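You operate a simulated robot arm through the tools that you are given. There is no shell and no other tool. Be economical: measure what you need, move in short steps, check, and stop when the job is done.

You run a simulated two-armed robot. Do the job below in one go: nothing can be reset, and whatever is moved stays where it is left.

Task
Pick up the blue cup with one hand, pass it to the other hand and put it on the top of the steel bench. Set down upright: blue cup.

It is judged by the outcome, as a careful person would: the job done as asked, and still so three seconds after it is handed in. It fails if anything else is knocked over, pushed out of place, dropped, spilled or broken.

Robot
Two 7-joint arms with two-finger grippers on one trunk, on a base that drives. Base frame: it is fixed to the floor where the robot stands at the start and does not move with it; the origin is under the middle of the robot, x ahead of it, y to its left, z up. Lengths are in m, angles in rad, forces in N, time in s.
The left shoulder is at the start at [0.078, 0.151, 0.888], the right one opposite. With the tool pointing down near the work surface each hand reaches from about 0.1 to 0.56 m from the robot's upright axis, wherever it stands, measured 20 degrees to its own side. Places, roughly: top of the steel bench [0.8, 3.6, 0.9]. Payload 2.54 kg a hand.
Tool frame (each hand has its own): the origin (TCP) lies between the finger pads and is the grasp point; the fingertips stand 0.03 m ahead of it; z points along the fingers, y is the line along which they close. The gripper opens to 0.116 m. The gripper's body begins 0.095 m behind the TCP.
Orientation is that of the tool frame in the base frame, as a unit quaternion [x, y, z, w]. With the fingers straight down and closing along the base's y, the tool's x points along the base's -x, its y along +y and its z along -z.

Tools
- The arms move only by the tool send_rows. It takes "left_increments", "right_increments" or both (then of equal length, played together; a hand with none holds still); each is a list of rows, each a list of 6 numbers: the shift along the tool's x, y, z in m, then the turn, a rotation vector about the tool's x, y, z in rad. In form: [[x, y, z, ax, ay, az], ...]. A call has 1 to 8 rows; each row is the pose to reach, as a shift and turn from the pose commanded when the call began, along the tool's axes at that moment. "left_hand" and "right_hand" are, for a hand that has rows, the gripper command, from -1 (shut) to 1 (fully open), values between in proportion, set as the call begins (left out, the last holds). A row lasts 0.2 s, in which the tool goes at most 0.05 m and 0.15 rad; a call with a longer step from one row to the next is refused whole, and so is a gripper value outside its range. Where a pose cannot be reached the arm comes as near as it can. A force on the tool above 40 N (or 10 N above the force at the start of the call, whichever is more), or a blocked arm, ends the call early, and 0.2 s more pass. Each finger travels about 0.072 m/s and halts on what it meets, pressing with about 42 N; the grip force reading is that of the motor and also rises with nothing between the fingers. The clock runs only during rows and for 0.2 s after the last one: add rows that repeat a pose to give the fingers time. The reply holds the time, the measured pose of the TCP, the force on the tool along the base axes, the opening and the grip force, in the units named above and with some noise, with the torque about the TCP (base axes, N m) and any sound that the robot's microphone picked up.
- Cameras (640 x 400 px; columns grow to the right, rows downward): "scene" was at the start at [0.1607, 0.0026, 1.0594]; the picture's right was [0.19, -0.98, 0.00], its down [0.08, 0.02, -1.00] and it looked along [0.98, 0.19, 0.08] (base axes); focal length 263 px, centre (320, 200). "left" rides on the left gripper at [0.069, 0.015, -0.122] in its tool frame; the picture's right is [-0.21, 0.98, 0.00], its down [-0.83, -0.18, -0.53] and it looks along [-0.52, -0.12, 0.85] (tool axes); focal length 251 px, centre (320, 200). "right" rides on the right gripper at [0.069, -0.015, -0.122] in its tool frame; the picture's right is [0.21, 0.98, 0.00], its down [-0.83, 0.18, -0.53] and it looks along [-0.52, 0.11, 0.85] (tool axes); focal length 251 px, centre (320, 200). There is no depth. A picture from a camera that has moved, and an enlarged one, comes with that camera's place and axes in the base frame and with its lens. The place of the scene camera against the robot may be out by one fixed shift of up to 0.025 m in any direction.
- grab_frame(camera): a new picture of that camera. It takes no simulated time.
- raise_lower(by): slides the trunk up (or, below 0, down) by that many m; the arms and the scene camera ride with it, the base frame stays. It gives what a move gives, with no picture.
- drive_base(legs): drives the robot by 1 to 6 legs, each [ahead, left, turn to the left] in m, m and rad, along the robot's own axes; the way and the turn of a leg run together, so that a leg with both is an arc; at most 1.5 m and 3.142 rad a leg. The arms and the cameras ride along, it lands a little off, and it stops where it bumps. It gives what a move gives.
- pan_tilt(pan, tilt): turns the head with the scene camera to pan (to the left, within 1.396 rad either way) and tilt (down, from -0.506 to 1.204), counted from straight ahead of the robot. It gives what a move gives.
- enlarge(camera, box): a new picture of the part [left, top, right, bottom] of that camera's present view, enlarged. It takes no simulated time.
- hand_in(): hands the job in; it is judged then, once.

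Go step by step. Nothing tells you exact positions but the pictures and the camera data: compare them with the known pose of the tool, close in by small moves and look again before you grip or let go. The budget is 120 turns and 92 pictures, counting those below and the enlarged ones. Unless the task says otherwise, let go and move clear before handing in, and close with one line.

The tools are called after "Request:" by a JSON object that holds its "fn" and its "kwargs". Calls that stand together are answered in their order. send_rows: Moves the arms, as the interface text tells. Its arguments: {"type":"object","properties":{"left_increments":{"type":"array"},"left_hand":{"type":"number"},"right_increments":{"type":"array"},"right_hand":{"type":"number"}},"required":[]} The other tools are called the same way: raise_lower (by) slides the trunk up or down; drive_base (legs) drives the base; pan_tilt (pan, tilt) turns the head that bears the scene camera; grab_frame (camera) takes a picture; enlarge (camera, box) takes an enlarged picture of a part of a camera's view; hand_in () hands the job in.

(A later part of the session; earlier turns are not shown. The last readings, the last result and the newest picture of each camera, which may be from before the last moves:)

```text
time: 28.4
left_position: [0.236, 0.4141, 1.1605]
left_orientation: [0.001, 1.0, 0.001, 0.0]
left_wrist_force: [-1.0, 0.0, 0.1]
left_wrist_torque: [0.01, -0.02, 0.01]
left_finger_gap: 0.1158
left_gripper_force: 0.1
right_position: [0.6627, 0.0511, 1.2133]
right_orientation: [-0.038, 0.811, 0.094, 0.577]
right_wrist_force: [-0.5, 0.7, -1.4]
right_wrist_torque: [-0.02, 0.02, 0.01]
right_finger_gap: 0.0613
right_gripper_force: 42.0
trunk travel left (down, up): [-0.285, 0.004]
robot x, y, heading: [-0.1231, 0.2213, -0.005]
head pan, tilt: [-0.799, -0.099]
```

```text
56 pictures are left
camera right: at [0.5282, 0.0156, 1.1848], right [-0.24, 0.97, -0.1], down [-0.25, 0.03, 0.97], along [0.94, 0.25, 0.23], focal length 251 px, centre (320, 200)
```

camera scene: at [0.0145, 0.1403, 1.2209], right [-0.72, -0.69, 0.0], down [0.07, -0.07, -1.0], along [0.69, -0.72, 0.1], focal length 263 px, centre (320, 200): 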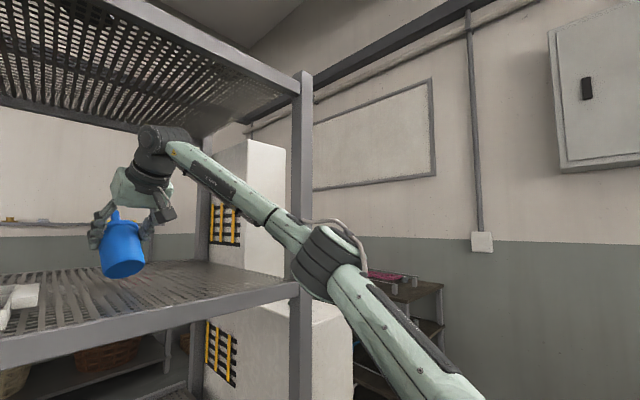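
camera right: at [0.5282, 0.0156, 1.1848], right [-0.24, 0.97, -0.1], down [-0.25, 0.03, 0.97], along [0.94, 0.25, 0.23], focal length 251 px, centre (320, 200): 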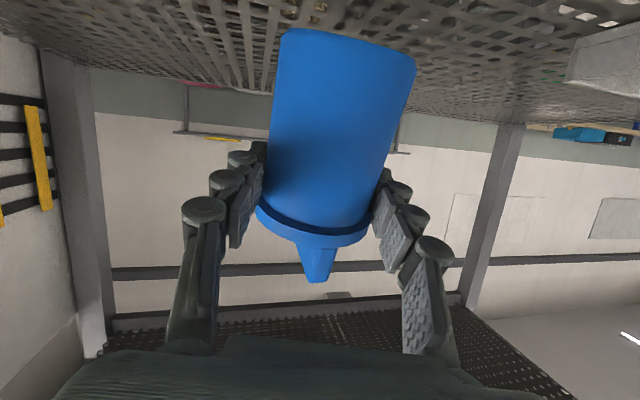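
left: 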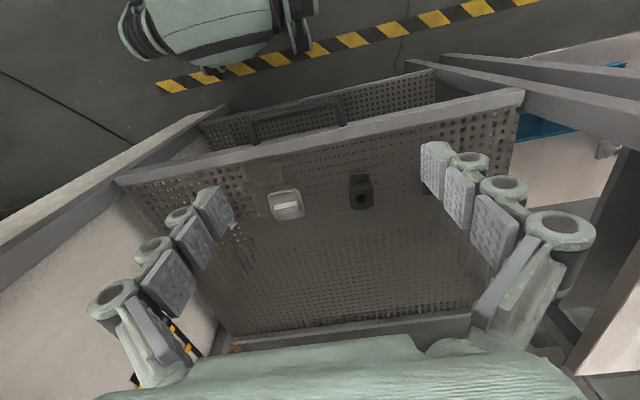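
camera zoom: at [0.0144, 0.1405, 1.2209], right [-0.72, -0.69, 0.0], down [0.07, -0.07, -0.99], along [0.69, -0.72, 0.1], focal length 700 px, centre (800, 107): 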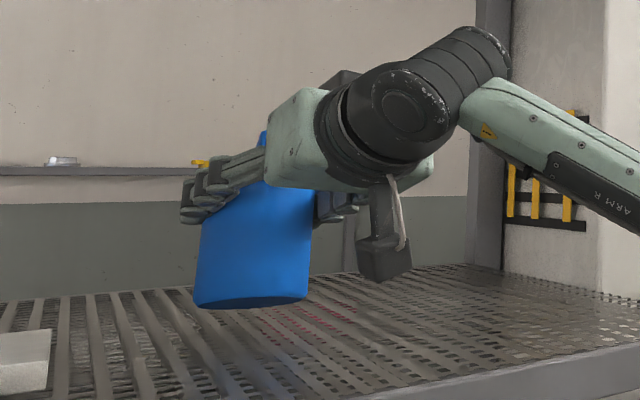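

The cup is upright again and sits firmly hooked just below its rim, so I keep this grip. I raise it 3 cm more and back the robot straight out of the rack.

Request:
{"fn": "send_rows", "kwargs": {"right_increments": [[-0.0142, 0.0016, -0.0048, 0, 0, 0], [-0.0283, 0.0033, -0.0095, 0, 0, 0], [-0.0283, 0.0033, -0.0095, 0, 0, 0]]}}

Request:
{"fn": "grab_frame", "kwargs": {"camera": "right"}}

Request:
{"fn": "pan_tilt", "kwargs": {"pan": 1.39, "tilt": 0.3}}

Request:
{"fn": "grab_frame", "kwargs": {"camera": "scene"}}

```text
time: 29.2
left_position: [0.2361, 0.4132, 1.1589]
left_orientation: [0.001, 1.0, -0.001, 0.0]
left_wrist_force: [0.1, -0.1, 0.5]
left_wrist_torque: [-0.01, 0.02, -0.03]
left_finger_gap: 0.116
left_gripper_force: 0.0
right_position: [0.6612, 0.0502, 1.2432]
right_orientation: [-0.039, 0.811, 0.093, 0.576]
right_wrist_force: [0.5, 0.5, -0.7]
right_wrist_torque: [0.01, -0.02, -0.05]
right_finger_gap: 0.0614
right_gripper_force: 42.3
trunk travel left (down, up): [-0.285, 0.004]
robot x, y, heading: [-0.1227, 0.2171, -0.009]
head pan, tilt: [-0.799, -0.099]
```

```text
55 pictures are left
camera right: at [0.5285, 0.015, 1.2153], right [-0.24, 0.97, -0.1], down [-0.25, 0.04, 0.97], along [0.94, 0.25, 0.23], focal length 251 px, centre (320, 200)
```

right: 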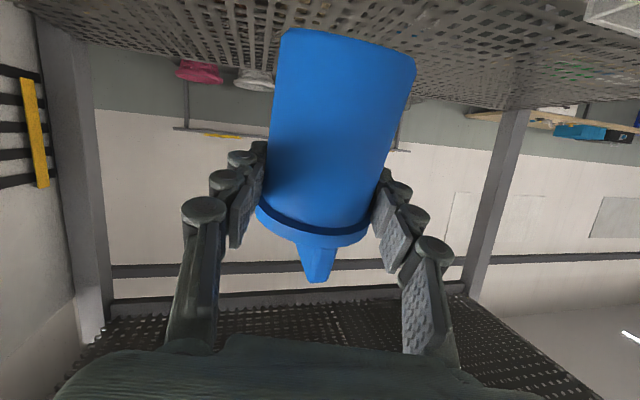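

```text
time: 31.3
left_position: [0.2373, 0.4142, 1.1613]
left_orientation: [0.001, 1.0, 0.0, 0.001]
left_wrist_force: [0.0, -0.6, 0.0]
left_wrist_torque: [-0.01, 0.01, 0.01]
left_finger_gap: 0.116
left_gripper_force: 0.0
right_position: [0.6622, 0.0498, 1.2428]
right_orientation: [-0.038, 0.811, 0.093, 0.576]
right_wrist_force: [0.3, 0.2, -1.8]
right_wrist_torque: [-0.01, 0.02, -0.01]
right_finger_gap: 0.0616
right_gripper_force: 42.5
trunk travel left (down, up): [-0.285, 0.004]
robot x, y, heading: [-0.1191, 0.2177, -0.005]
head pan, tilt: [1.389, 0.3]
```

```text
54 pictures are left
camera scene: at [-0.0288, 0.2947, 1.1844], right [0.98, -0.18, 0.0], down [-0.05, -0.29, -0.96], along [0.18, 0.94, -0.3], focal length 263 px, centre (320, 200)
```

scene: 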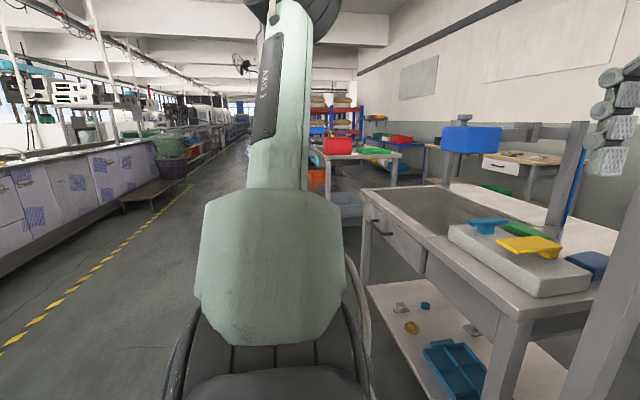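

The cup is held steadily. The steel bench at (0.8, 3.6) is the far table with the red bin and green tray; the aisle is clear, so I back out 0.45 m first.

Request:
{"fn": "drive_base", "kwargs": {"legs": [[-0.45, 0, 0]]}}

Request:
{"fn": "pan_tilt", "kwargs": {"pan": -0.2, "tilt": 0.3}}

Request:
{"fn": "grab_frame", "kwargs": {"camera": "scene"}}

```text
time: 34.0
left_position: [-0.212, 0.4165, 1.1611]
left_orientation: [0.002, 1.0, 0.001, 0.0]
left_wrist_force: [-0.3, 0.5, -0.3]
left_wrist_torque: [-0.01, -0.02, -0.02]
left_finger_gap: 0.116
left_gripper_force: 0.1
right_position: [0.2108, 0.0493, 1.2418]
right_orientation: [-0.036, 0.811, 0.092, 0.576]
right_wrist_force: [0.4, 0.3, -0.8]
right_wrist_torque: [0.0, 0.03, 0.02]
right_finger_gap: 0.0615
right_gripper_force: 41.8
trunk travel left (down, up): [-0.285, 0.004]
robot x, y, heading: [-0.57, 0.2195, -0.012]
head pan, tilt: [1.389, 0.3]
```

```text
time: 35.7
left_position: [-0.2119, 0.4153, 1.1603]
left_orientation: [0.003, 1.0, 0.0, 0.0]
left_wrist_force: [-0.7, 0.7, -0.3]
left_wrist_torque: [-0.01, 0.0, 0.02]
left_finger_gap: 0.1162
left_gripper_force: 0.0
right_position: [0.2146, 0.0504, 1.2428]
right_orientation: [-0.037, 0.811, 0.092, 0.576]
right_wrist_force: [-0.4, 0.0, -1.2]
right_wrist_torque: [0.01, -0.02, 0.0]
right_finger_gap: 0.0614
right_gripper_force: 42.0
trunk travel left (down, up): [-0.285, 0.004]
robot x, y, heading: [-0.5676, 0.219, -0.005]
head pan, tilt: [-0.201, 0.3]
```

```text
53 pictures are left
camera scene: at [-0.4029, 0.1859, 1.1843], right [-0.21, -0.98, 0.0], down [-0.29, 0.06, -0.96], along [0.93, -0.2, -0.3], focal length 263 px, centre (320, 200)
```

scene: 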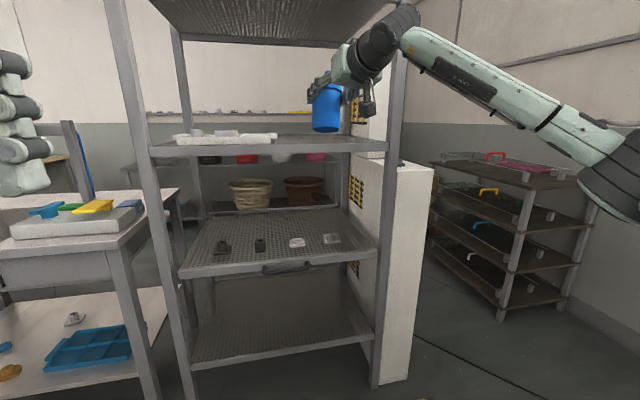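

Clear of the rack. I draw the cup in closer to the robot and then strafe left towards the steel bench.

Request:
{"fn": "send_rows", "kwargs": {"right_increments": [[0.0141, 0.0156, -0.0366, 0, 0, 0], [0.0283, 0.0313, -0.0733, 0, 0, 0], [0.0424, 0.0469, -0.11, 0, 0, 0], [0.0565, 0.0625, -0.1465, 0, 0, 0], [0.0706, 0.0781, -0.183, 0, 0, 0], [0.0848, 0.0938, -0.22, 0, 0, 0], [0.0989, 0.1094, -0.2564, 0, 0, 0], [0.113, 0.125, -0.293, 0, 0, 0]]}}

Request:
{"fn": "drive_base", "kwargs": {"legs": [[0, 1.2, 0], [0, 1.2, 0]]}}

Request:
{"fn": "pan_tilt", "kwargs": {"pan": 0.6, "tilt": 0.3}}

Request:
{"fn": "grab_frame", "kwargs": {"camera": "scene"}}

Request:
{"fn": "grab_frame", "kwargs": {"camera": "right"}}

```text
time: 37.5
left_position: [-0.2118, 0.4143, 1.1603]
left_orientation: [0.003, 1.0, 0.0, 0.0]
left_wrist_force: [-0.5, 0.9, -0.4]
left_wrist_torque: [-0.01, 0.01, -0.01]
left_finger_gap: 0.1161
left_gripper_force: 0.0
right_position: [-0.1185, 0.1206, 1.2427]
right_orientation: [-0.036, 0.812, 0.092, 0.576]
right_wrist_force: [-0.2, -0.6, -0.7]
right_wrist_torque: [0.0, 0.0, -0.01]
right_finger_gap: 0.0614
right_gripper_force: 41.7
trunk travel left (down, up): [-0.285, 0.004]
robot x, y, heading: [-0.5687, 0.22, -0.008]
head pan, tilt: [-0.201, 0.3]
```

```text
time: 60.6
left_position: [-0.193, 2.8157, 1.1601]
left_orientation: [0.003, 1.0, 0.0, 0.0]
left_wrist_force: [-0.4, 0.2, -0.2]
left_wrist_torque: [0.01, -0.02, 0.0]
left_finger_gap: 0.116
left_gripper_force: 0.2
right_position: [-0.1008, 2.5219, 1.2434]
right_orientation: [-0.037, 0.811, 0.092, 0.576]
right_wrist_force: [0.1, -0.6, -1.8]
right_wrist_torque: [-0.03, -0.01, -0.01]
right_finger_gap: 0.0613
right_gripper_force: 41.5
trunk travel left (down, up): [-0.285, 0.004]
robot x, y, heading: [-0.5542, 2.6206, -0.012]
head pan, tilt: [-0.201, 0.3]
```

```text
time: 61.8
left_position: [-0.1944, 2.8165, 1.1598]
left_orientation: [0.003, 1.0, 0.0, 0.0]
left_wrist_force: [-0.1, 1.0, 0.7]
left_wrist_torque: [0.0, -0.01, 0.01]
left_finger_gap: 0.116
left_gripper_force: 0.1
right_position: [-0.1008, 2.5226, 1.2432]
right_orientation: [-0.037, 0.811, 0.092, 0.576]
right_wrist_force: [-0.3, 0.3, -1.3]
right_wrist_torque: [0.01, -0.02, 0.0]
right_finger_gap: 0.0613
right_gripper_force: 41.7
trunk travel left (down, up): [-0.285, 0.004]
robot x, y, heading: [-0.5508, 2.6219, -0.008]
head pan, tilt: [0.6, 0.3]
```

```text
52 pictures are left
camera scene: at [-0.3999, 2.6591, 1.1844], right [0.56, -0.83, 0.0], down [-0.25, -0.17, -0.96], along [0.79, 0.53, -0.3], focal length 263 px, centre (320, 200)
```

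scene: 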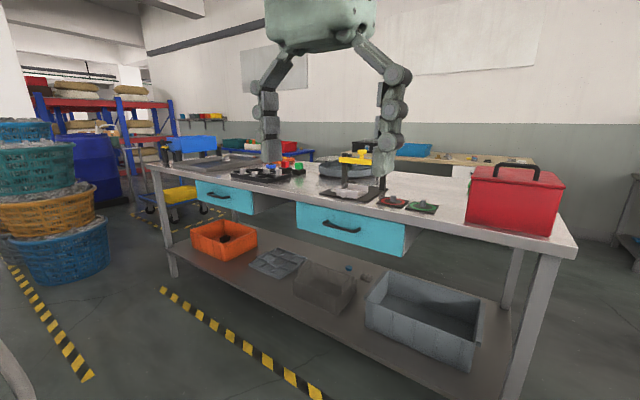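

```text
51 pictures are left
camera right: at [-0.2337, 2.4876, 1.2156], right [-0.23, 0.97, -0.1], down [-0.25, 0.04, 0.97], along [0.94, 0.25, 0.23], focal length 251 px, centre (320, 200)
```

right: 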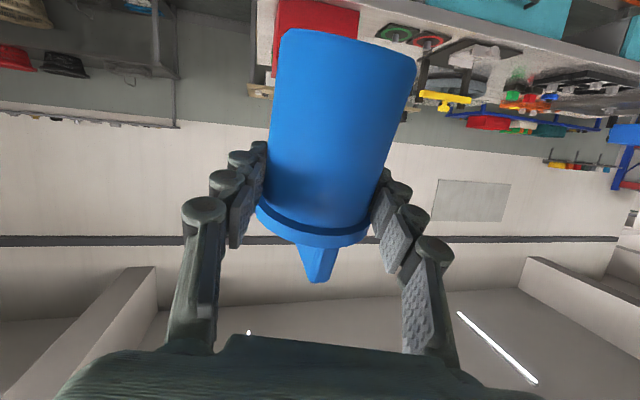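

I see the steel bench: front edge x≈0.38, y from 2.47 to 4.46, top about 0.9, with several items on it. I move to its middle and look for a free spot.

Request:
{"fn": "drive_base", "kwargs": {"legs": [[0, 0.5, 0]]}}

Request:
{"fn": "pan_tilt", "kwargs": {"pan": 0.0, "tilt": 0.3}}

Request:
{"fn": "grab_frame", "kwargs": {"camera": "scene"}}

```text
time: 67.1
left_position: [-0.1895, 3.3185, 1.1609]
left_orientation: [0.003, 1.0, 0.0, 0.0]
left_wrist_force: [0.0, 0.0, -0.2]
left_wrist_torque: [0.0, -0.01, 0.03]
left_finger_gap: 0.1162
left_gripper_force: 0.1
right_position: [-0.0957, 3.0238, 1.2438]
right_orientation: [-0.038, 0.811, 0.093, 0.577]
right_wrist_force: [0.3, 0.1, -0.3]
right_wrist_torque: [0.0, 0.03, 0.0]
right_finger_gap: 0.0614
right_gripper_force: 42.1
trunk travel left (down, up): [-0.285, 0.004]
robot x, y, heading: [-0.5492, 3.1242, -0.008]
head pan, tilt: [0.6, 0.3]
```

```text
time: 68.1
left_position: [-0.1915, 3.318, 1.1592]
left_orientation: [0.002, 1.0, 0.001, 0.0]
left_wrist_force: [-0.4, 0.1, -0.2]
left_wrist_torque: [-0.02, -0.01, -0.06]
left_finger_gap: 0.1161
left_gripper_force: 0.0
right_position: [-0.0972, 3.025, 1.2431]
right_orientation: [-0.037, 0.811, 0.093, 0.576]
right_wrist_force: [-0.7, -0.1, -1.2]
right_wrist_torque: [0.0, -0.03, 0.01]
right_finger_gap: 0.0613
right_gripper_force: 42.0
trunk travel left (down, up): [-0.285, 0.004]
robot x, y, heading: [-0.5501, 3.1255, -0.004]
head pan, tilt: [0.0, 0.3]
```

```text
50 pictures are left
camera scene: at [-0.3805, 3.1083, 1.1844], right [-0.01, -1.0, 0.0], down [-0.3, 0.0, -0.96], along [0.96, -0.01, -0.3], focal length 263 px, centre (320, 200)
```

scene: 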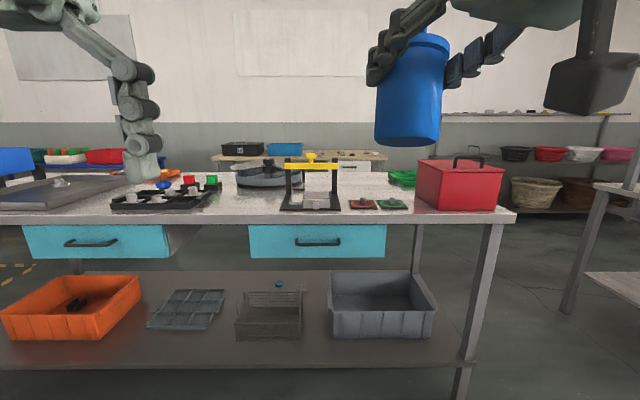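

A free gap lies on the bench front between the black tray and the small press, around (0.45, 3.34). First the handover in front of the robot: I raise the left hand and turn its jaws to close fore-and-aft, so it can come down from above onto the rim.

Request:
{"fn": "send_rows", "kwargs": {"left_increments": [[0, 0.01, -0.02, 0, 0, 0.14], [0, 0.02, -0.04, 0, 0, 0.28], [0, 0.03, -0.06, 0, 0, 0.42], [0, 0.04, -0.08, 0, 0, 0.56], [0, 0.05, -0.1, 0, 0, 0.7], [0, 0.05, -0.12, 0, 0, 0.84], [0, 0.05, -0.14, 0, 0, 0.98], [0, 0.05, -0.14, 0, 0, 1.1]], "left_hand": 1}}

Request:
{"fn": "send_rows", "kwargs": {"left_increments": [[0, 0, 0, 0, 0, 0.13], [0, 0, 0, 0, 0, 0.26], [0, 0, 0, 0, 0, 0.26], [0, 0, 0, 0, 0, 0.26], [0, 0, 0, 0, 0, 0.26], [0, 0, 0, 0, 0, 0.26]], "right_increments": [[0.0308, 0.0162, 0.014, 0, 0, 0], [0.0617, 0.0323, 0.028, 0, 0, 0], [0.0925, 0.0485, 0.042, 0, 0, 0], [0.1233, 0.0647, 0.056, 0, 0, 0], [0.1542, 0.0808, 0.07, 0, 0, 0], [0.185, 0.097, 0.084, 0, 0, 0]]}}

Request:
{"fn": "grab_frame", "kwargs": {"camera": "scene"}}

Request:
{"fn": "grab_frame", "kwargs": {"camera": "left"}}

```text
time: 69.9
left_position: [-0.1899, 3.3687, 1.2741]
left_orientation: [0.527, 0.85, 0.0, 0.002]
left_wrist_force: [0.0, 0.7, 0.4]
left_wrist_torque: [-0.01, 0.02, 0.05]
left_finger_gap: 0.116
left_gripper_force: 0.1
left hand out of reach, approached as far as the arm can: row 6, 7, 8
right_position: [-0.0968, 3.0248, 1.2444]
right_orientation: [-0.037, 0.811, 0.092, 0.576]
right_wrist_force: [-0.1, 0.2, -1.6]
right_wrist_torque: [-0.02, 0.01, -0.01]
right_finger_gap: 0.0614
right_gripper_force: 42.1
trunk travel left (down, up): [-0.285, 0.004]
robot x, y, heading: [-0.5499, 3.1233, -0.009]
head pan, tilt: [0.0, 0.3]
```

```text
time: 71.3
left_position: [-0.1914, 3.3684, 1.2745]
left_orientation: [0.631, 0.776, 0.001, 0.002]
left_wrist_force: [0.1, 0.8, -0.3]
left_wrist_torque: [-0.02, 0.01, 0.01]
left_finger_gap: 0.1161
left_gripper_force: 0.0
right_position: [-0.0972, 3.1456, 1.053]
right_orientation: [-0.037, 0.811, 0.093, 0.576]
right_wrist_force: [0.0, 0.9, -0.6]
right_wrist_torque: [0.04, 0.0, -0.02]
right_finger_gap: 0.061
right_gripper_force: 42.3
trunk travel left (down, up): [-0.285, 0.004]
robot x, y, heading: [-0.549, 3.1219, -0.007]
head pan, tilt: [0.0, 0.3]
```

```text
49 pictures are left
camera scene: at [-0.3803, 3.1087, 1.1843], right [-0.01, -1.0, 0.0], down [-0.3, 0.0, -0.96], along [0.96, -0.01, -0.3], focal length 263 px, centre (320, 200)
```

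scene: 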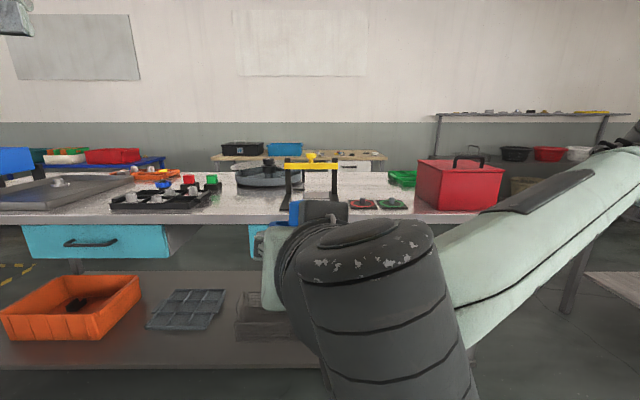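

```text
48 pictures are left
camera left: at [-0.1913, 3.4394, 1.3964], right [1.0, -0.01, 0.0], down [-0.01, -0.84, 0.54], along [0.0, -0.54, -0.84], focal length 251 px, centre (320, 200)
```

left: 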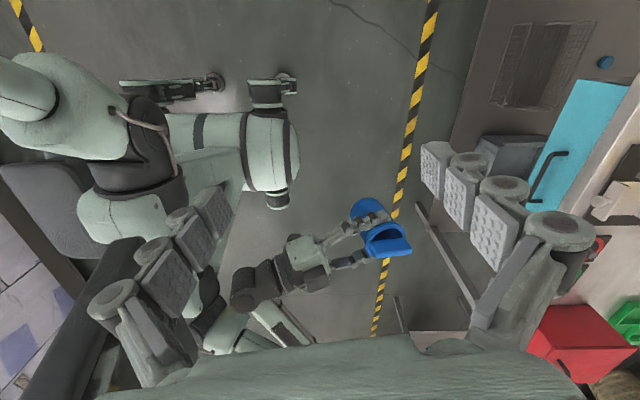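

The left wrist camera sees the cup below. I enlarge it to see the cup's top and tilt.

Request:
{"fn": "enlarge", "kwargs": {"camera": "left", "box": [260, 160, 480, 300]}}

Request:
{"fn": "enlarge", "kwargs": {"camera": "right", "box": [160, 20, 480, 300]}}

```text
2.86 times, centred on (370, 230) of left
camera zoom: at [-0.1913, 3.4394, 1.3964], right [1.0, -0.01, 0.0], down [-0.01, -0.84, 0.54], along [0.0, -0.54, -0.84], focal length 718 px, centre (177, 114)
```

zoom: 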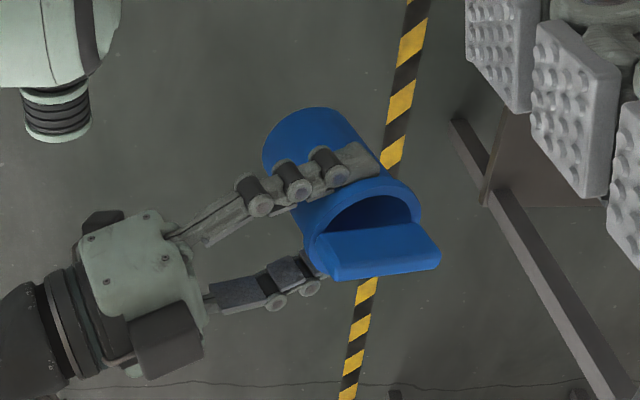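

```text
1.43 times, centred on (320, 160) of right
camera zoom: at [-0.2308, 3.1108, 1.0242], right [-0.23, 0.97, -0.1], down [-0.25, 0.04, 0.97], along [0.94, 0.25, 0.23], focal length 359 px, centre (320, 257)
```

zoom: 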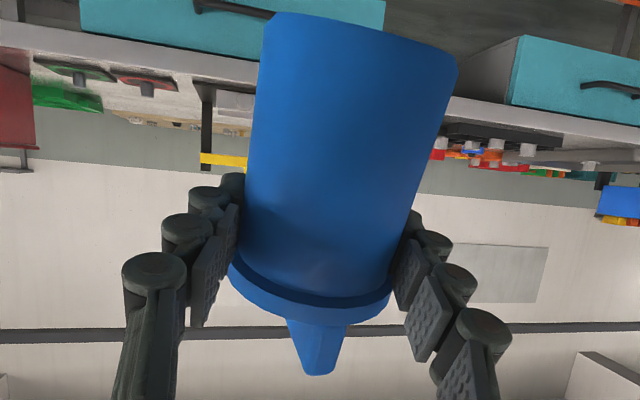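

The "fin" is an upright handle plate across the open cup's mouth, running roughly fore-and-aft. Pinching that plate from above is the best second grip, so I turn the left hand back to close sideways, and level the cup by pitching the right hand a bit more.

Request:
{"fn": "send_rows", "kwargs": {"left_increments": [[0, 0, 0, 0, 0, -0.145], [0, 0, 0, 0, 0, -0.29], [0, 0, 0, 0, 0, -0.435], [0, 0, 0, 0, 0, -0.58], [0, 0, 0, 0, 0, -0.725], [0, 0, 0, 0, 0, -0.87], [0, 0, 0, 0, 0, -1.015], [0, 0, 0, 0, 0, -1.16]], "right_increments": [[0, 0, 0, -0.004, -0.088, -0.017], [0, 0, 0, -0.0085, -0.176, -0.035], [0, 0, 0, -0.0085, -0.176, -0.035], [0, 0, 0, -0.0085, -0.176, -0.035], [0, 0, 0, -0.0085, -0.176, -0.035], [0, 0, 0, -0.0085, -0.176, -0.035], [0, 0, 0, -0.0085, -0.176, -0.035], [0, 0, 0, -0.0085, -0.176, -0.035]]}}

Request:
{"fn": "send_rows", "kwargs": {"left_increments": [[0, 0, 0, 0, 0, -0.145], [0, 0, 0, 0, 0, -0.29], [0, 0, 0, 0, 0, -0.29]]}}

Request:
{"fn": "grab_frame", "kwargs": {"camera": "left"}}

```text
time: 73.1
left_position: [-0.1918, 3.368, 1.2739]
left_orientation: [0.101, 0.995, -0.001, 0.002]
left_wrist_force: [0.0, 0.1, 0.6]
left_wrist_torque: [0.0, 0.0, 0.01]
left_finger_gap: 0.1161
left_gripper_force: 0.1
right_position: [-0.0929, 3.1511, 1.0536]
right_orientation: [-0.046, 0.757, 0.089, 0.646]
right_wrist_force: [-0.5, 0.8, -1.5]
right_wrist_torque: [0.0, 0.0, -0.03]
right_finger_gap: 0.0615
right_gripper_force: 41.7
right hand out of reach, approached as far as the arm can: row 2, 3, 4, 5, 6, 7, 8
trunk travel left (down, up): [-0.285, 0.004]
robot x, y, heading: [-0.5485, 3.1206, -0.008]
head pan, tilt: [0.0, 0.3]
```

```text
time: 73.9
left_position: [-0.1912, 3.3683, 1.2742]
left_orientation: [-0.043, 0.999, -0.001, 0.0]
left_wrist_force: [0.2, -0.6, 0.0]
left_wrist_torque: [0.0, -0.01, -0.03]
left_finger_gap: 0.1157
left_gripper_force: 0.1
right_position: [-0.092, 3.1514, 1.0535]
right_orientation: [-0.045, 0.757, 0.088, 0.646]
right_wrist_force: [-0.7, 0.6, -2.0]
right_wrist_torque: [-0.01, 0.02, -0.01]
right_finger_gap: 0.0614
right_gripper_force: 42.4
trunk travel left (down, up): [-0.285, 0.004]
robot x, y, heading: [-0.5509, 3.1271, -0.013]
head pan, tilt: [0.0, 0.3]
```

```text
45 pictures are left
camera left: at [-0.2621, 3.3772, 1.3967], right [0.13, 0.99, 0.0], down [0.84, -0.11, 0.54], along [0.53, -0.07, -0.84], focal length 251 px, centre (320, 200)
```

left: 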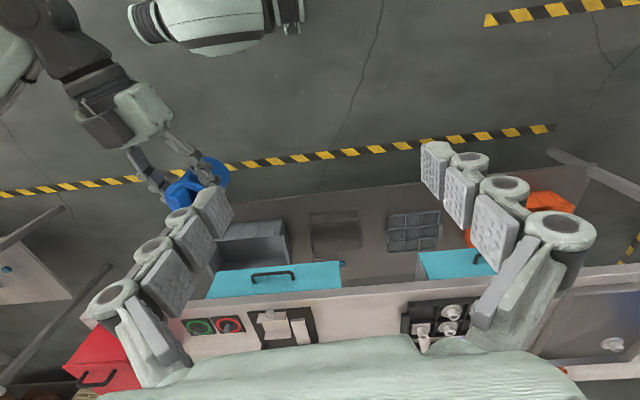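

The left hand is oriented. I move it to hover above the cup.

Request:
{"fn": "send_rows", "kwargs": {"left_increments": [[-0.0127, -0.037, 0.0083, 0, 0, 0], [-0.0253, -0.074, 0.0167, 0, 0, 0], [-0.038, -0.111, 0.025, 0, 0, 0], [-0.0507, -0.148, 0.0333, 0, 0, 0], [-0.0633, -0.185, 0.0417, 0, 0, 0], [-0.076, -0.222, 0.05, 0, 0, 0], [-0.076, -0.222, 0.05, 0, 0, 0]]}}

Request:
{"fn": "grab_frame", "kwargs": {"camera": "left"}}

Request:
{"fn": "grab_frame", "kwargs": {"camera": "scene"}}

```text
time: 75.5
left_position: [-0.1326, 3.2377, 1.1931]
left_orientation: [-0.043, 0.999, -0.001, 0.001]
left_wrist_force: [0.1, 0.1, 0.2]
left_wrist_torque: [-0.03, 0.02, 0.02]
left_finger_gap: 0.1161
left_gripper_force: 0.1
left hand out of reach, approached as far as the arm can: row 3, 4, 5, 6, 7
right_position: [-0.0932, 3.1516, 1.0534]
right_orientation: [-0.045, 0.756, 0.088, 0.647]
right_wrist_force: [0.2, 0.1, -0.9]
right_wrist_torque: [-0.02, -0.01, -0.01]
right_finger_gap: 0.0614
right_gripper_force: 42.4
trunk travel left (down, up): [-0.285, 0.004]
robot x, y, heading: [-0.5495, 3.1232, -0.011]
head pan, tilt: [0.0, 0.3]
```

```text
44 pictures are left
camera left: at [-0.2045, 3.2471, 1.3167], right [0.13, 0.99, 0.0], down [0.84, -0.11, 0.54], along [0.53, -0.07, -0.84], focal length 251 px, centre (320, 200)
```

left: 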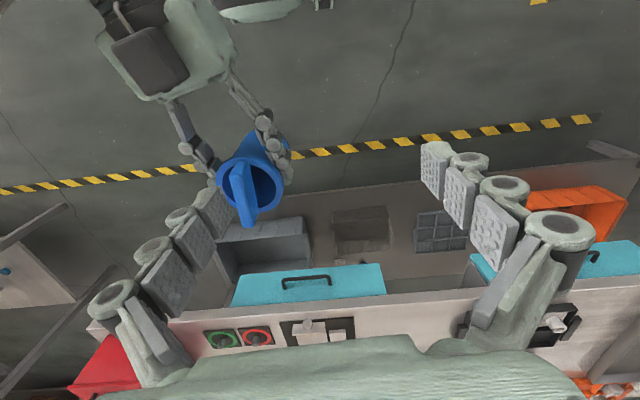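

```text
43 pictures are left
camera scene: at [-0.3806, 3.1082, 1.1844], right [-0.01, -1.0, 0.0], down [-0.3, 0.0, -0.96], along [0.96, -0.01, -0.3], focal length 263 px, centre (320, 200)
```

scene: 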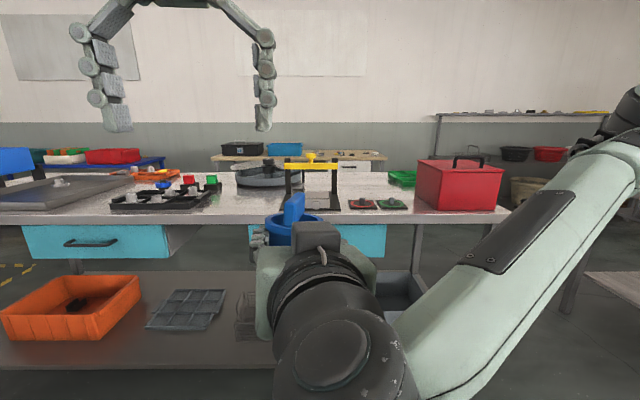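

The left hand is at its height limit there, so I lower the cup 12 cm and shift it left 5 cm.

Request:
{"fn": "send_rows", "kwargs": {"right_increments": [[0.0413, 0.0147, 0.0027, 0, 0, 0], [0.0827, 0.0293, 0.0053, 0, 0, 0], [0.124, 0.044, 0.008, 0, 0, 0], [0.124, 0.044, 0.008, 0, 0, 0]]}}

Request:
{"fn": "grab_frame", "kwargs": {"camera": "left"}}

Request:
{"fn": "enlarge", "kwargs": {"camera": "right", "box": [160, 20, 480, 300]}}

```text
time: 76.5
left_position: [-0.1334, 3.2368, 1.1934]
left_orientation: [-0.042, 0.999, -0.001, 0.0]
left_wrist_force: [-0.3, -0.6, 0.4]
left_wrist_torque: [-0.02, -0.01, -0.02]
left_finger_gap: 0.1159
left_gripper_force: 0.1
right_position: [-0.1127, 3.1989, 0.9336]
right_orientation: [-0.046, 0.756, 0.089, 0.647]
right_wrist_force: [0.6, 0.7, -0.4]
right_wrist_torque: [-0.03, 0.02, 0.02]
right_finger_gap: 0.0612
right_gripper_force: 42.0
trunk travel left (down, up): [-0.285, 0.004]
robot x, y, heading: [-0.5485, 3.124, -0.006]
head pan, tilt: [0.0, 0.3]
```

```text
42 pictures are left
camera left: at [-0.2044, 3.2469, 1.3168], right [0.13, 0.99, 0.0], down [0.84, -0.11, 0.53], along [0.53, -0.07, -0.84], focal length 251 px, centre (320, 200)
```

left: 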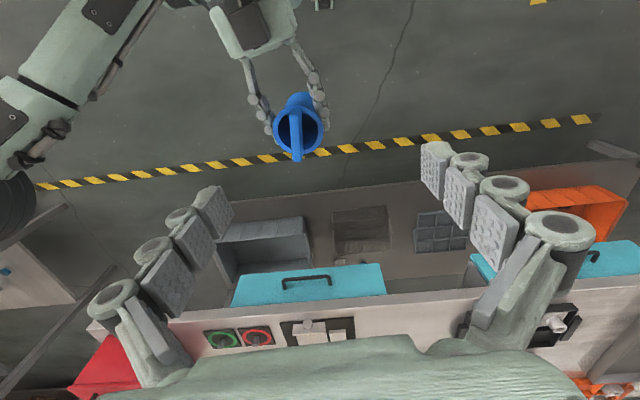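

```text
1.43 times, centred on (320, 160) of right
camera zoom: at [-0.2378, 3.165, 0.8838], right [-0.21, 0.97, -0.14], down [-0.42, 0.04, 0.91], along [0.88, 0.25, 0.4], focal length 359 px, centre (320, 257)
```

zoom: 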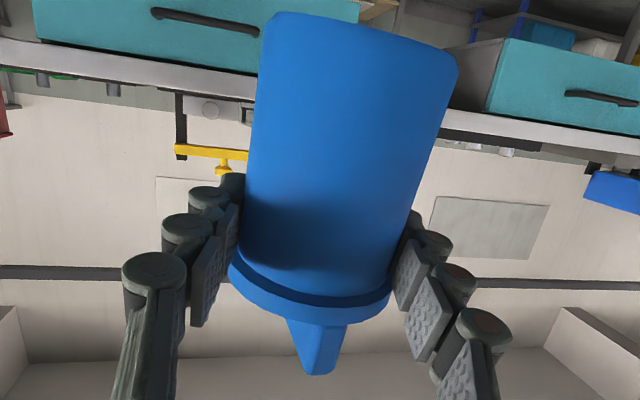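

The cup is nearly upright with the plate centred near (-0.103, 3.202), rim at z≈0.96. I bring the left hand to hover just above it, jaws partly closed.

Request:
{"fn": "send_rows", "kwargs": {"left_increments": [[-0.009, -0.0125, 0.041, 0, 0, 0], [-0.018, -0.025, 0.082, 0, 0, 0], [-0.027, -0.0375, 0.123, 0, 0, 0], [-0.027, -0.0375, 0.123, 0, 0, 0]], "left_hand": 0.0}}

Request:
{"fn": "grab_frame", "kwargs": {"camera": "left"}}

Request:
{"fn": "pan_tilt", "kwargs": {"pan": 0.15, "tilt": 0.6}}

Request:
{"fn": "grab_frame", "kwargs": {"camera": "scene"}}

```text
time: 77.5
left_position: [-0.1037, 3.204, 1.0698]
left_orientation: [-0.042, 0.999, 0.0, 0.0]
left_wrist_force: [0.7, 0.3, -0.2]
left_wrist_torque: [0.0, -0.05, -0.02]
left_finger_gap: 0.0578
left_gripper_force: 0.1
right_position: [-0.1123, 3.1998, 0.9355]
right_orientation: [-0.045, 0.756, 0.088, 0.647]
right_wrist_force: [-0.3, 0.1, -0.7]
right_wrist_torque: [0.01, 0.02, 0.04]
right_finger_gap: 0.0615
right_gripper_force: 41.8
trunk travel left (down, up): [-0.285, 0.004]
robot x, y, heading: [-0.5461, 3.1228, -0.006]
head pan, tilt: [0.0, 0.3]
```

```text
40 pictures are left
camera left: at [-0.1746, 3.2133, 1.192], right [0.13, 0.99, 0.0], down [0.84, -0.11, 0.53], along [0.53, -0.07, -0.85], focal length 251 px, centre (320, 200)
```

left: 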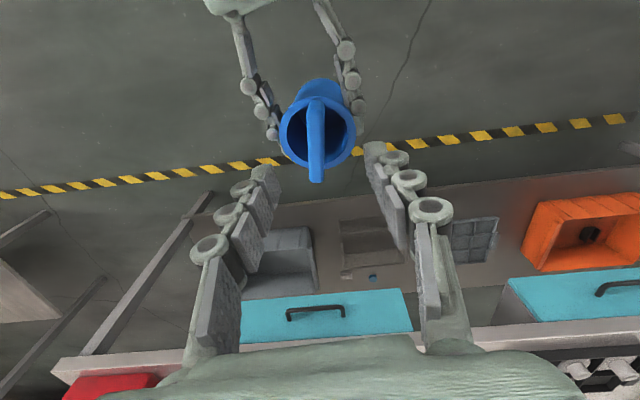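

```text
time: 78.3
left_position: [-0.1033, 3.2042, 1.0688]
left_orientation: [-0.042, 0.999, -0.001, 0.0]
left_wrist_force: [-0.5, 0.0, 0.5]
left_wrist_torque: [0.02, 0.0, 0.03]
left_finger_gap: 0.0581
left_gripper_force: 0.1
right_position: [-0.1116, 3.1999, 0.9356]
right_orientation: [-0.044, 0.757, 0.088, 0.646]
right_wrist_force: [0.1, -0.2, -0.8]
right_wrist_torque: [-0.03, -0.02, 0.01]
right_finger_gap: 0.0612
right_gripper_force: 42.2
trunk travel left (down, up): [-0.285, 0.004]
robot x, y, heading: [-0.5463, 3.1244, -0.005]
head pan, tilt: [0.15, 0.6]
```

```text
39 pictures are left
camera scene: at [-0.3864, 3.1215, 1.1569], right [0.14, -0.99, 0.0], down [-0.56, -0.08, -0.83], along [0.82, 0.12, -0.56], focal length 263 px, centre (320, 200)
```

scene: 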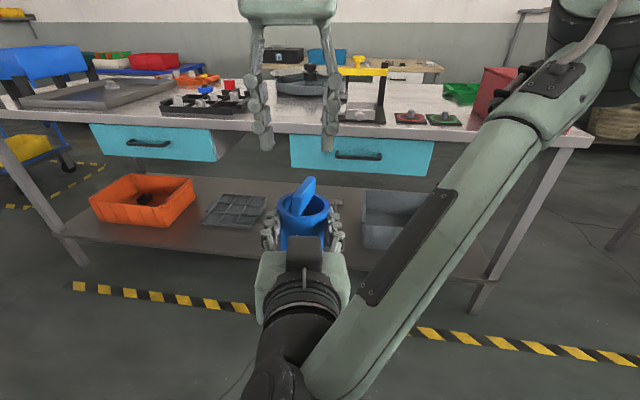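

Plate is centred under the left hand and aligned. I descend 4.5 cm and check.

Request:
{"fn": "send_rows", "kwargs": {"left_increments": [[0, -0.003, 0.0225, 0, 0, 0], [0, -0.003, 0.045, 0, 0, 0], [0, -0.003, 0.045, 0, 0, 0]]}}

Request:
{"fn": "grab_frame", "kwargs": {"camera": "left"}}

Request:
{"fn": "enlarge", "kwargs": {"camera": "scene", "box": [220, 80, 400, 260]}}

```text
time: 79.1
left_position: [-0.1041, 3.201, 1.0241]
left_orientation: [-0.043, 0.999, 0.0, 0.0]
left_wrist_force: [0.4, -0.8, 0.1]
left_wrist_torque: [-0.02, -0.02, 0.01]
left_finger_gap: 0.0581
left_gripper_force: 0.0
right_position: [-0.1118, 3.2004, 0.935]
right_orientation: [-0.046, 0.756, 0.089, 0.647]
right_wrist_force: [-0.1, -1.0, -1.4]
right_wrist_torque: [-0.01, 0.01, -0.02]
right_finger_gap: 0.0612
right_gripper_force: 41.5
trunk travel left (down, up): [-0.285, 0.004]
robot x, y, heading: [-0.5496, 3.123, -0.008]
head pan, tilt: [0.15, 0.6]
```

```text
38 pictures are left
camera left: at [-0.1741, 3.2099, 1.1467], right [0.13, 0.99, 0.0], down [0.84, -0.11, 0.53], along [0.53, -0.07, -0.85], focal length 251 px, centre (320, 200)
```

left: 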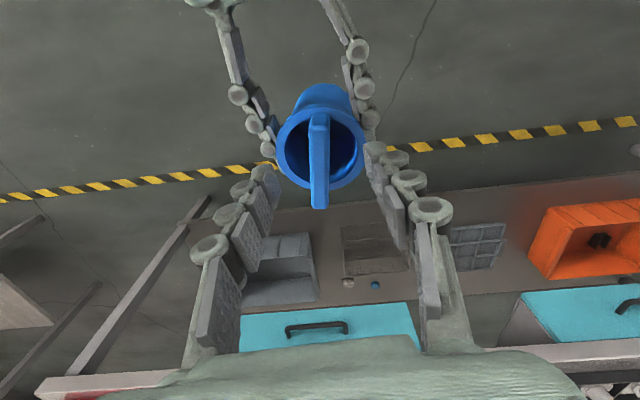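

```text
2.22 times, centred on (310, 170) of scene
camera zoom: at [-0.3864, 3.1215, 1.1569], right [0.14, -0.99, 0.0], down [-0.56, -0.08, -0.83], along [0.82, 0.12, -0.56], focal length 584 px, centre (342, 267)
```

zoom: 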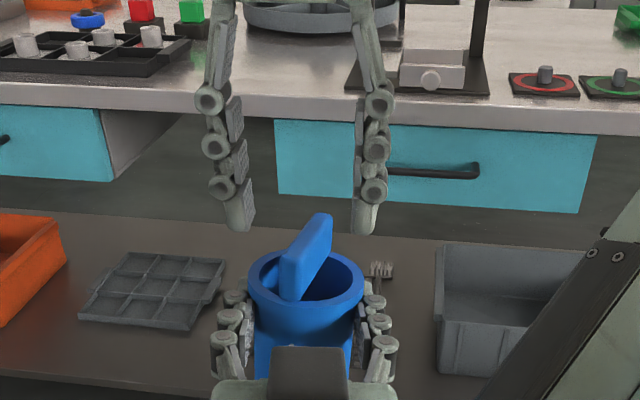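

The view is clear: the plate top is level with the left fingertips and the rim is about 3 cm lower. I align yaw by 0.19 rad and descend 2.6 cm.

Request:
{"fn": "send_rows", "kwargs": {"left_increments": [[0, 0, 0, 0, 0, 0.1], [0, 0, 0, 0, 0, 0.19], [0, 0, 0.013, 0, 0, 0.19], [0, 0, 0.026, 0, 0, 0.19], [0, 0, 0.026, 0, 0, 0.19]]}}

Request:
{"fn": "grab_frame", "kwargs": {"camera": "left"}}

Request:
{"fn": "enlarge", "kwargs": {"camera": "scene", "box": [220, 80, 400, 260]}}

```text
time: 80.3
left_position: [-0.1039, 3.2013, 0.998]
left_orientation: [0.053, 0.999, 0.001, -0.001]
left_wrist_force: [-0.1, 0.3, 0.1]
left_wrist_torque: [-0.02, 0.02, 0.0]
left_finger_gap: 0.0581
left_gripper_force: 0.2
right_position: [-0.1116, 3.2002, 0.9355]
right_orientation: [-0.046, 0.757, 0.089, 0.646]
right_wrist_force: [0.1, 0.5, -1.2]
right_wrist_torque: [0.01, -0.01, 0.03]
right_finger_gap: 0.0612
right_gripper_force: 42.1
trunk travel left (down, up): [-0.285, 0.004]
robot x, y, heading: [-0.5516, 3.1244, -0.009]
head pan, tilt: [0.15, 0.6]
```

```text
36 pictures are left
camera left: at [-0.1711, 3.2235, 1.1211], right [0.32, 0.95, 0.0], down [0.8, -0.27, 0.53], along [0.51, -0.17, -0.85], focal length 251 px, centre (320, 200)
```

left: 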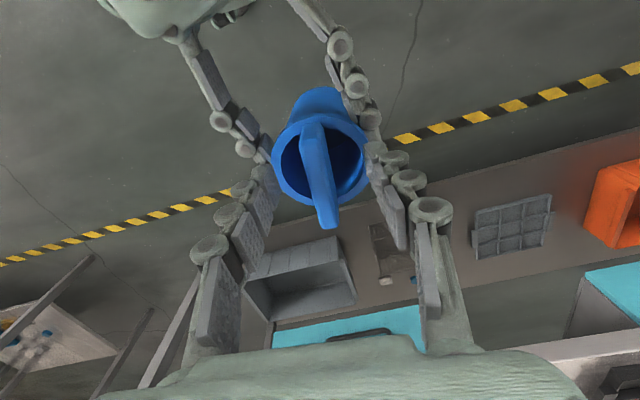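

```text
2.22 times, centred on (310, 170) of scene
camera zoom: at [-0.3864, 3.1215, 1.1569], right [0.14, -0.99, 0.0], down [-0.56, -0.08, -0.83], along [0.82, 0.12, -0.56], focal length 584 px, centre (342, 267)
```

zoom: 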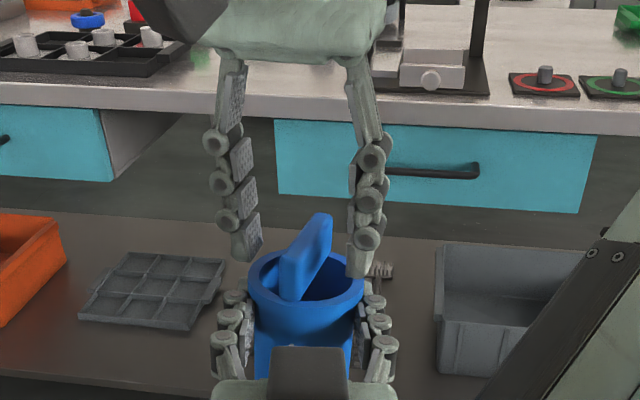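

Jaws straddle the plate, aligned. I close the left gripper on it.

Request:
{"fn": "send_rows", "kwargs": {"left_increments": [[0, 0, 0, 0, 0, 0], [0, 0, 0, 0, 0, 0], [0, 0, 0, 0, 0, 0], [0, 0, 0, 0, 0, 0], [0, 0, 0, 0, 0, 0]], "left_hand": -1}}

Request:
{"fn": "grab_frame", "kwargs": {"camera": "left"}}

Request:
{"fn": "enlarge", "kwargs": {"camera": "scene", "box": [220, 80, 400, 260]}}

```text
time: 81.5
left_position: [-0.1042, 3.2023, 0.9984]
left_orientation: [0.053, 0.999, 0.0, 0.0]
left_wrist_force: [-1.9, -4.8, -1.6]
left_wrist_torque: [0.29, 0.0, -0.63]
left_finger_gap: 0.0133
left_gripper_force: 40.2
right_position: [-0.1107, 3.2005, 0.9362]
right_orientation: [-0.047, 0.756, 0.09, 0.646]
right_wrist_force: [1.4, 5.5, 1.6]
right_wrist_torque: [-0.63, 0.02, 0.68]
right_finger_gap: 0.0613
right_gripper_force: 42.2
trunk travel left (down, up): [-0.285, 0.004]
robot x, y, heading: [-0.5475, 3.1252, -0.005]
head pan, tilt: [0.15, 0.6]
```

```text
34 pictures are left
camera left: at [-0.1711, 3.2233, 1.1212], right [0.32, 0.95, 0.0], down [0.8, -0.27, 0.53], along [0.51, -0.17, -0.85], focal length 251 px, centre (320, 200)
```

left: 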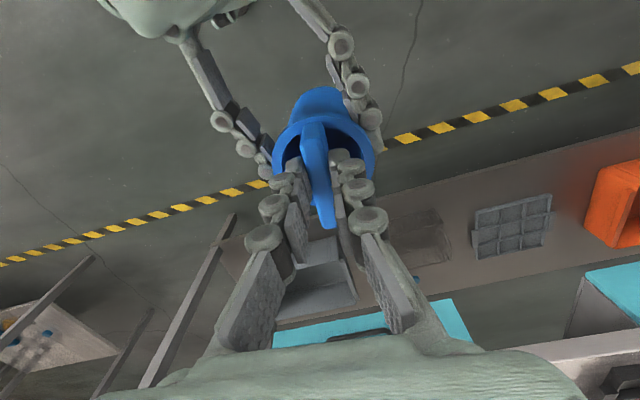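

```text
2.22 times, centred on (310, 170) of scene
camera zoom: at [-0.3864, 3.1215, 1.1569], right [0.14, -0.99, 0.0], down [-0.56, -0.08, -0.83], along [0.82, 0.12, -0.56], focal length 584 px, centre (342, 267)
```

zoom: 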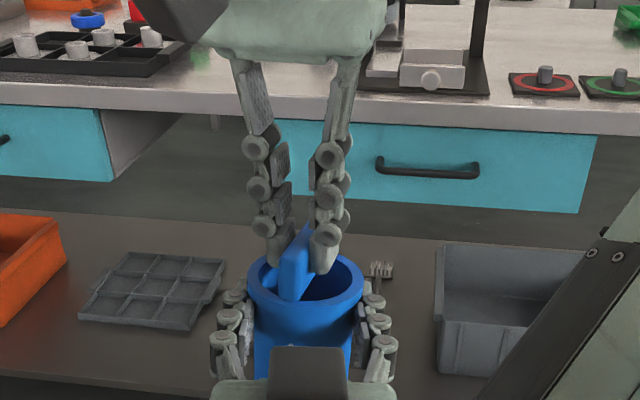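

The plate is pinched at 0.013 m. I loosen the right hand only slightly (still under the rim) to test the new grip.

Request:
{"fn": "send_rows", "kwargs": {"right_increments": [[0, 0, 0, 0, 0, 0], [0, 0, 0, 0, 0, 0]], "right_hand": 0.15}}

Request:
{"fn": "grab_frame", "kwargs": {"camera": "left"}}

Request:
{"fn": "enlarge", "kwargs": {"camera": "scene", "box": [220, 80, 400, 260]}}

```text
time: 82.1
left_position: [-0.1027, 3.2024, 0.9992]
left_orientation: [0.052, 0.999, 0.0, 0.001]
left_wrist_force: [-0.1, -0.5, -0.3]
left_wrist_torque: [0.0, 0.02, 0.01]
left_finger_gap: 0.013
left_gripper_force: 39.7
right_position: [-0.1123, 3.1992, 0.936]
right_orientation: [-0.045, 0.756, 0.088, 0.647]
right_wrist_force: [-0.2, -0.7, 0.2]
right_wrist_torque: [0.0, -0.01, 0.03]
right_finger_gap: 0.0666
right_gripper_force: 0.0
trunk travel left (down, up): [-0.285, 0.004]
robot x, y, heading: [-0.5526, 3.1235, -0.01]
head pan, tilt: [0.15, 0.6]
```

```text
32 pictures are left
camera left: at [-0.1709, 3.2236, 1.1213], right [0.32, 0.95, 0.0], down [0.8, -0.27, 0.53], along [0.51, -0.17, -0.85], focal length 251 px, centre (320, 200)
```

left: 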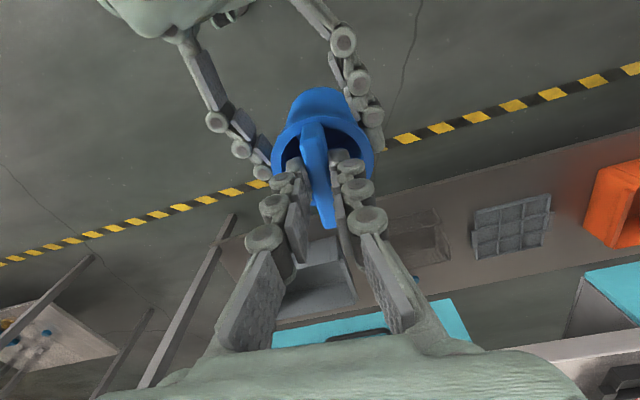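

```text
2.22 times, centred on (310, 170) of scene
camera zoom: at [-0.3864, 3.1215, 1.1569], right [0.14, -0.99, 0.0], down [-0.56, -0.08, -0.83], along [0.82, 0.12, -0.56], focal length 584 px, centre (342, 267)
```

zoom: 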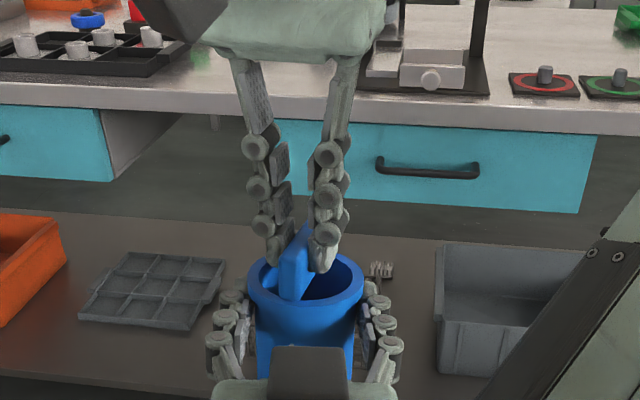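

The cup stays put in the left hand. I lower the loosened right hand 1.5 cm, still around the cup, to confirm.

Request:
{"fn": "send_rows", "kwargs": {"right_increments": [[0.0075, -0.001, 0.001, 0, 0, 0], [0.0148, -0.001, 0.0022, 0, 0, 0], [0.0148, -0.001, 0.0022, 0, 0, 0]]}}

Request:
{"fn": "enlarge", "kwargs": {"camera": "scene", "box": [220, 80, 400, 260]}}

```text
time: 82.9
left_position: [-0.1032, 3.2014, 0.9974]
left_orientation: [0.053, 0.999, 0.0, 0.0]
left_wrist_force: [0.3, -0.1, 0.3]
left_wrist_torque: [0.04, -0.03, -0.02]
left_finger_gap: 0.0131
left_gripper_force: 39.7
right_position: [-0.112, 3.2006, 0.92]
right_orientation: [-0.045, 0.756, 0.088, 0.647]
right_wrist_force: [-0.6, 0.3, -0.6]
right_wrist_torque: [0.02, 0.03, 0.03]
right_finger_gap: 0.0665
right_gripper_force: 0.0
trunk travel left (down, up): [-0.285, 0.004]
robot x, y, heading: [-0.5469, 3.1235, -0.012]
head pan, tilt: [0.15, 0.6]
```

```text
2.22 times, centred on (310, 170) of scene
camera zoom: at [-0.3864, 3.1215, 1.1569], right [0.14, -0.99, 0.0], down [-0.56, -0.08, -0.83], along [0.82, 0.12, -0.56], focal length 584 px, centre (342, 267)
```

zoom: 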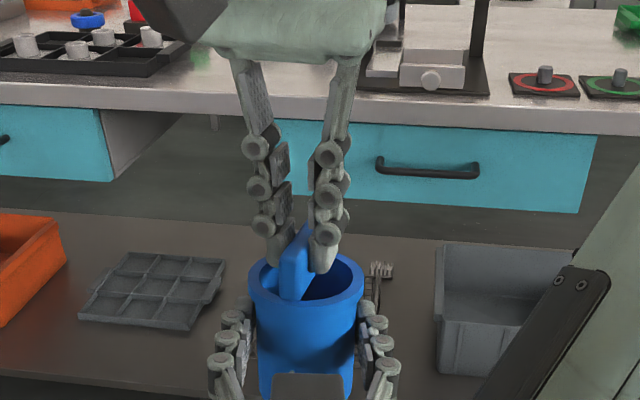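

The cup stays in the left hand. Now I open the right hand fully, draw it back and move it away to the right.

Request:
{"fn": "send_rows", "kwargs": {"right_increments": [[0, 0, 0, 0, 0, 0], [0, 0, 0, 0, 0, 0], [0, 0, 0, 0, 0, 0], [0, 0, -0.03, 0, 0, 0], [0, 0, -0.06, 0, 0, 0], [0, 0, -0.09, 0, 0, 0], [0, 0, -0.09, 0, 0, 0]], "right_hand": 0.9}}

Request:
{"fn": "send_rows", "kwargs": {"right_increments": [[0, -0.045, 0, 0, 0, 0], [0, -0.09, 0, 0, 0, 0], [0, -0.135, 0, 0, 0, 0], [0, -0.18, 0, 0, 0, 0], [0, -0.22, 0, 0, 0, 0], [0, -0.22, 0, 0, 0, 0]]}}

Request:
{"fn": "grab_frame", "kwargs": {"camera": "scene"}}

Request:
{"fn": "grab_frame", "kwargs": {"camera": "left"}}

```text
time: 84.5
left_position: [-0.1047, 3.2016, 0.9988]
left_orientation: [0.053, 0.999, -0.001, 0.0]
left_wrist_force: [-0.3, 0.4, -0.7]
left_wrist_torque: [-0.01, -0.01, -0.01]
left_finger_gap: 0.0128
left_gripper_force: 39.2
right_position: [-0.1838, 3.181, 0.9329]
right_orientation: [-0.046, 0.754, 0.072, 0.652]
right_wrist_force: [0.7, 0.0, -0.2]
right_wrist_torque: [-0.02, -0.01, -0.01]
right_finger_gap: 0.11
right_gripper_force: 0.0
right hand out of reach, approached as far as the arm can: row 6, 7
trunk travel left (down, up): [-0.285, 0.004]
robot x, y, heading: [-0.5498, 3.1235, -0.009]
head pan, tilt: [0.15, 0.6]
```

```text
time: 85.9
left_position: [-0.1034, 3.2018, 0.9984]
left_orientation: [0.054, 0.999, 0.0, 0.001]
left_wrist_force: [0.5, 0.1, -0.2]
left_wrist_torque: [0.01, 0.01, 0.0]
left_finger_gap: 0.0132
left_gripper_force: 39.8
right_position: [-0.1056, 3.0954, 0.859]
right_orientation: [-0.045, 0.756, 0.088, 0.647]
right_wrist_force: [-0.1, 0.6, 0.6]
right_wrist_torque: [0.0, 0.0, 0.02]
right_finger_gap: 0.1102
right_gripper_force: 0.1
right hand out of reach, approached as far as the arm can: row 1, 2, 3, 4, 5, 6
trunk travel left (down, up): [-0.285, 0.004]
robot x, y, heading: [-0.5462, 3.1223, -0.004]
head pan, tilt: [0.15, 0.6]
```

```text
29 pictures are left
camera scene: at [-0.3864, 3.1214, 1.1568], right [0.14, -0.99, 0.0], down [-0.56, -0.08, -0.83], along [0.82, 0.12, -0.57], focal length 263 px, centre (320, 200)
```

scene: 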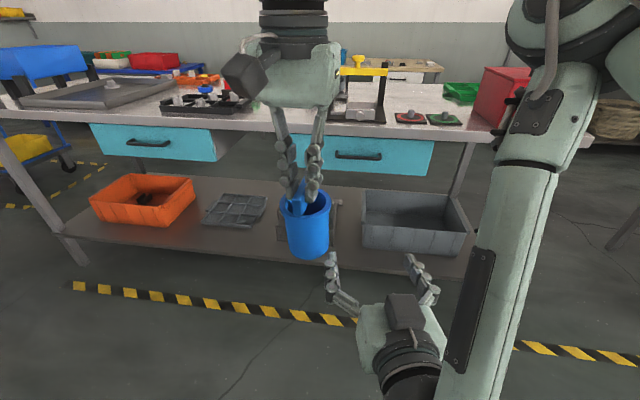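

```text
28 pictures are left
camera left: at [-0.171, 3.2234, 1.1212], right [0.32, 0.95, 0.0], down [0.8, -0.27, 0.53], along [0.51, -0.17, -0.85], focal length 251 px, centre (320, 200)
```

left: 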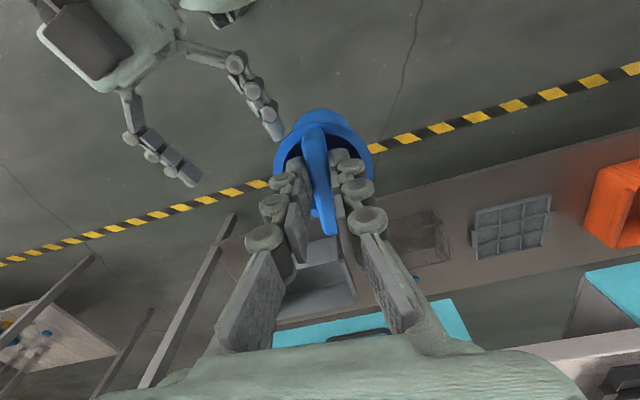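

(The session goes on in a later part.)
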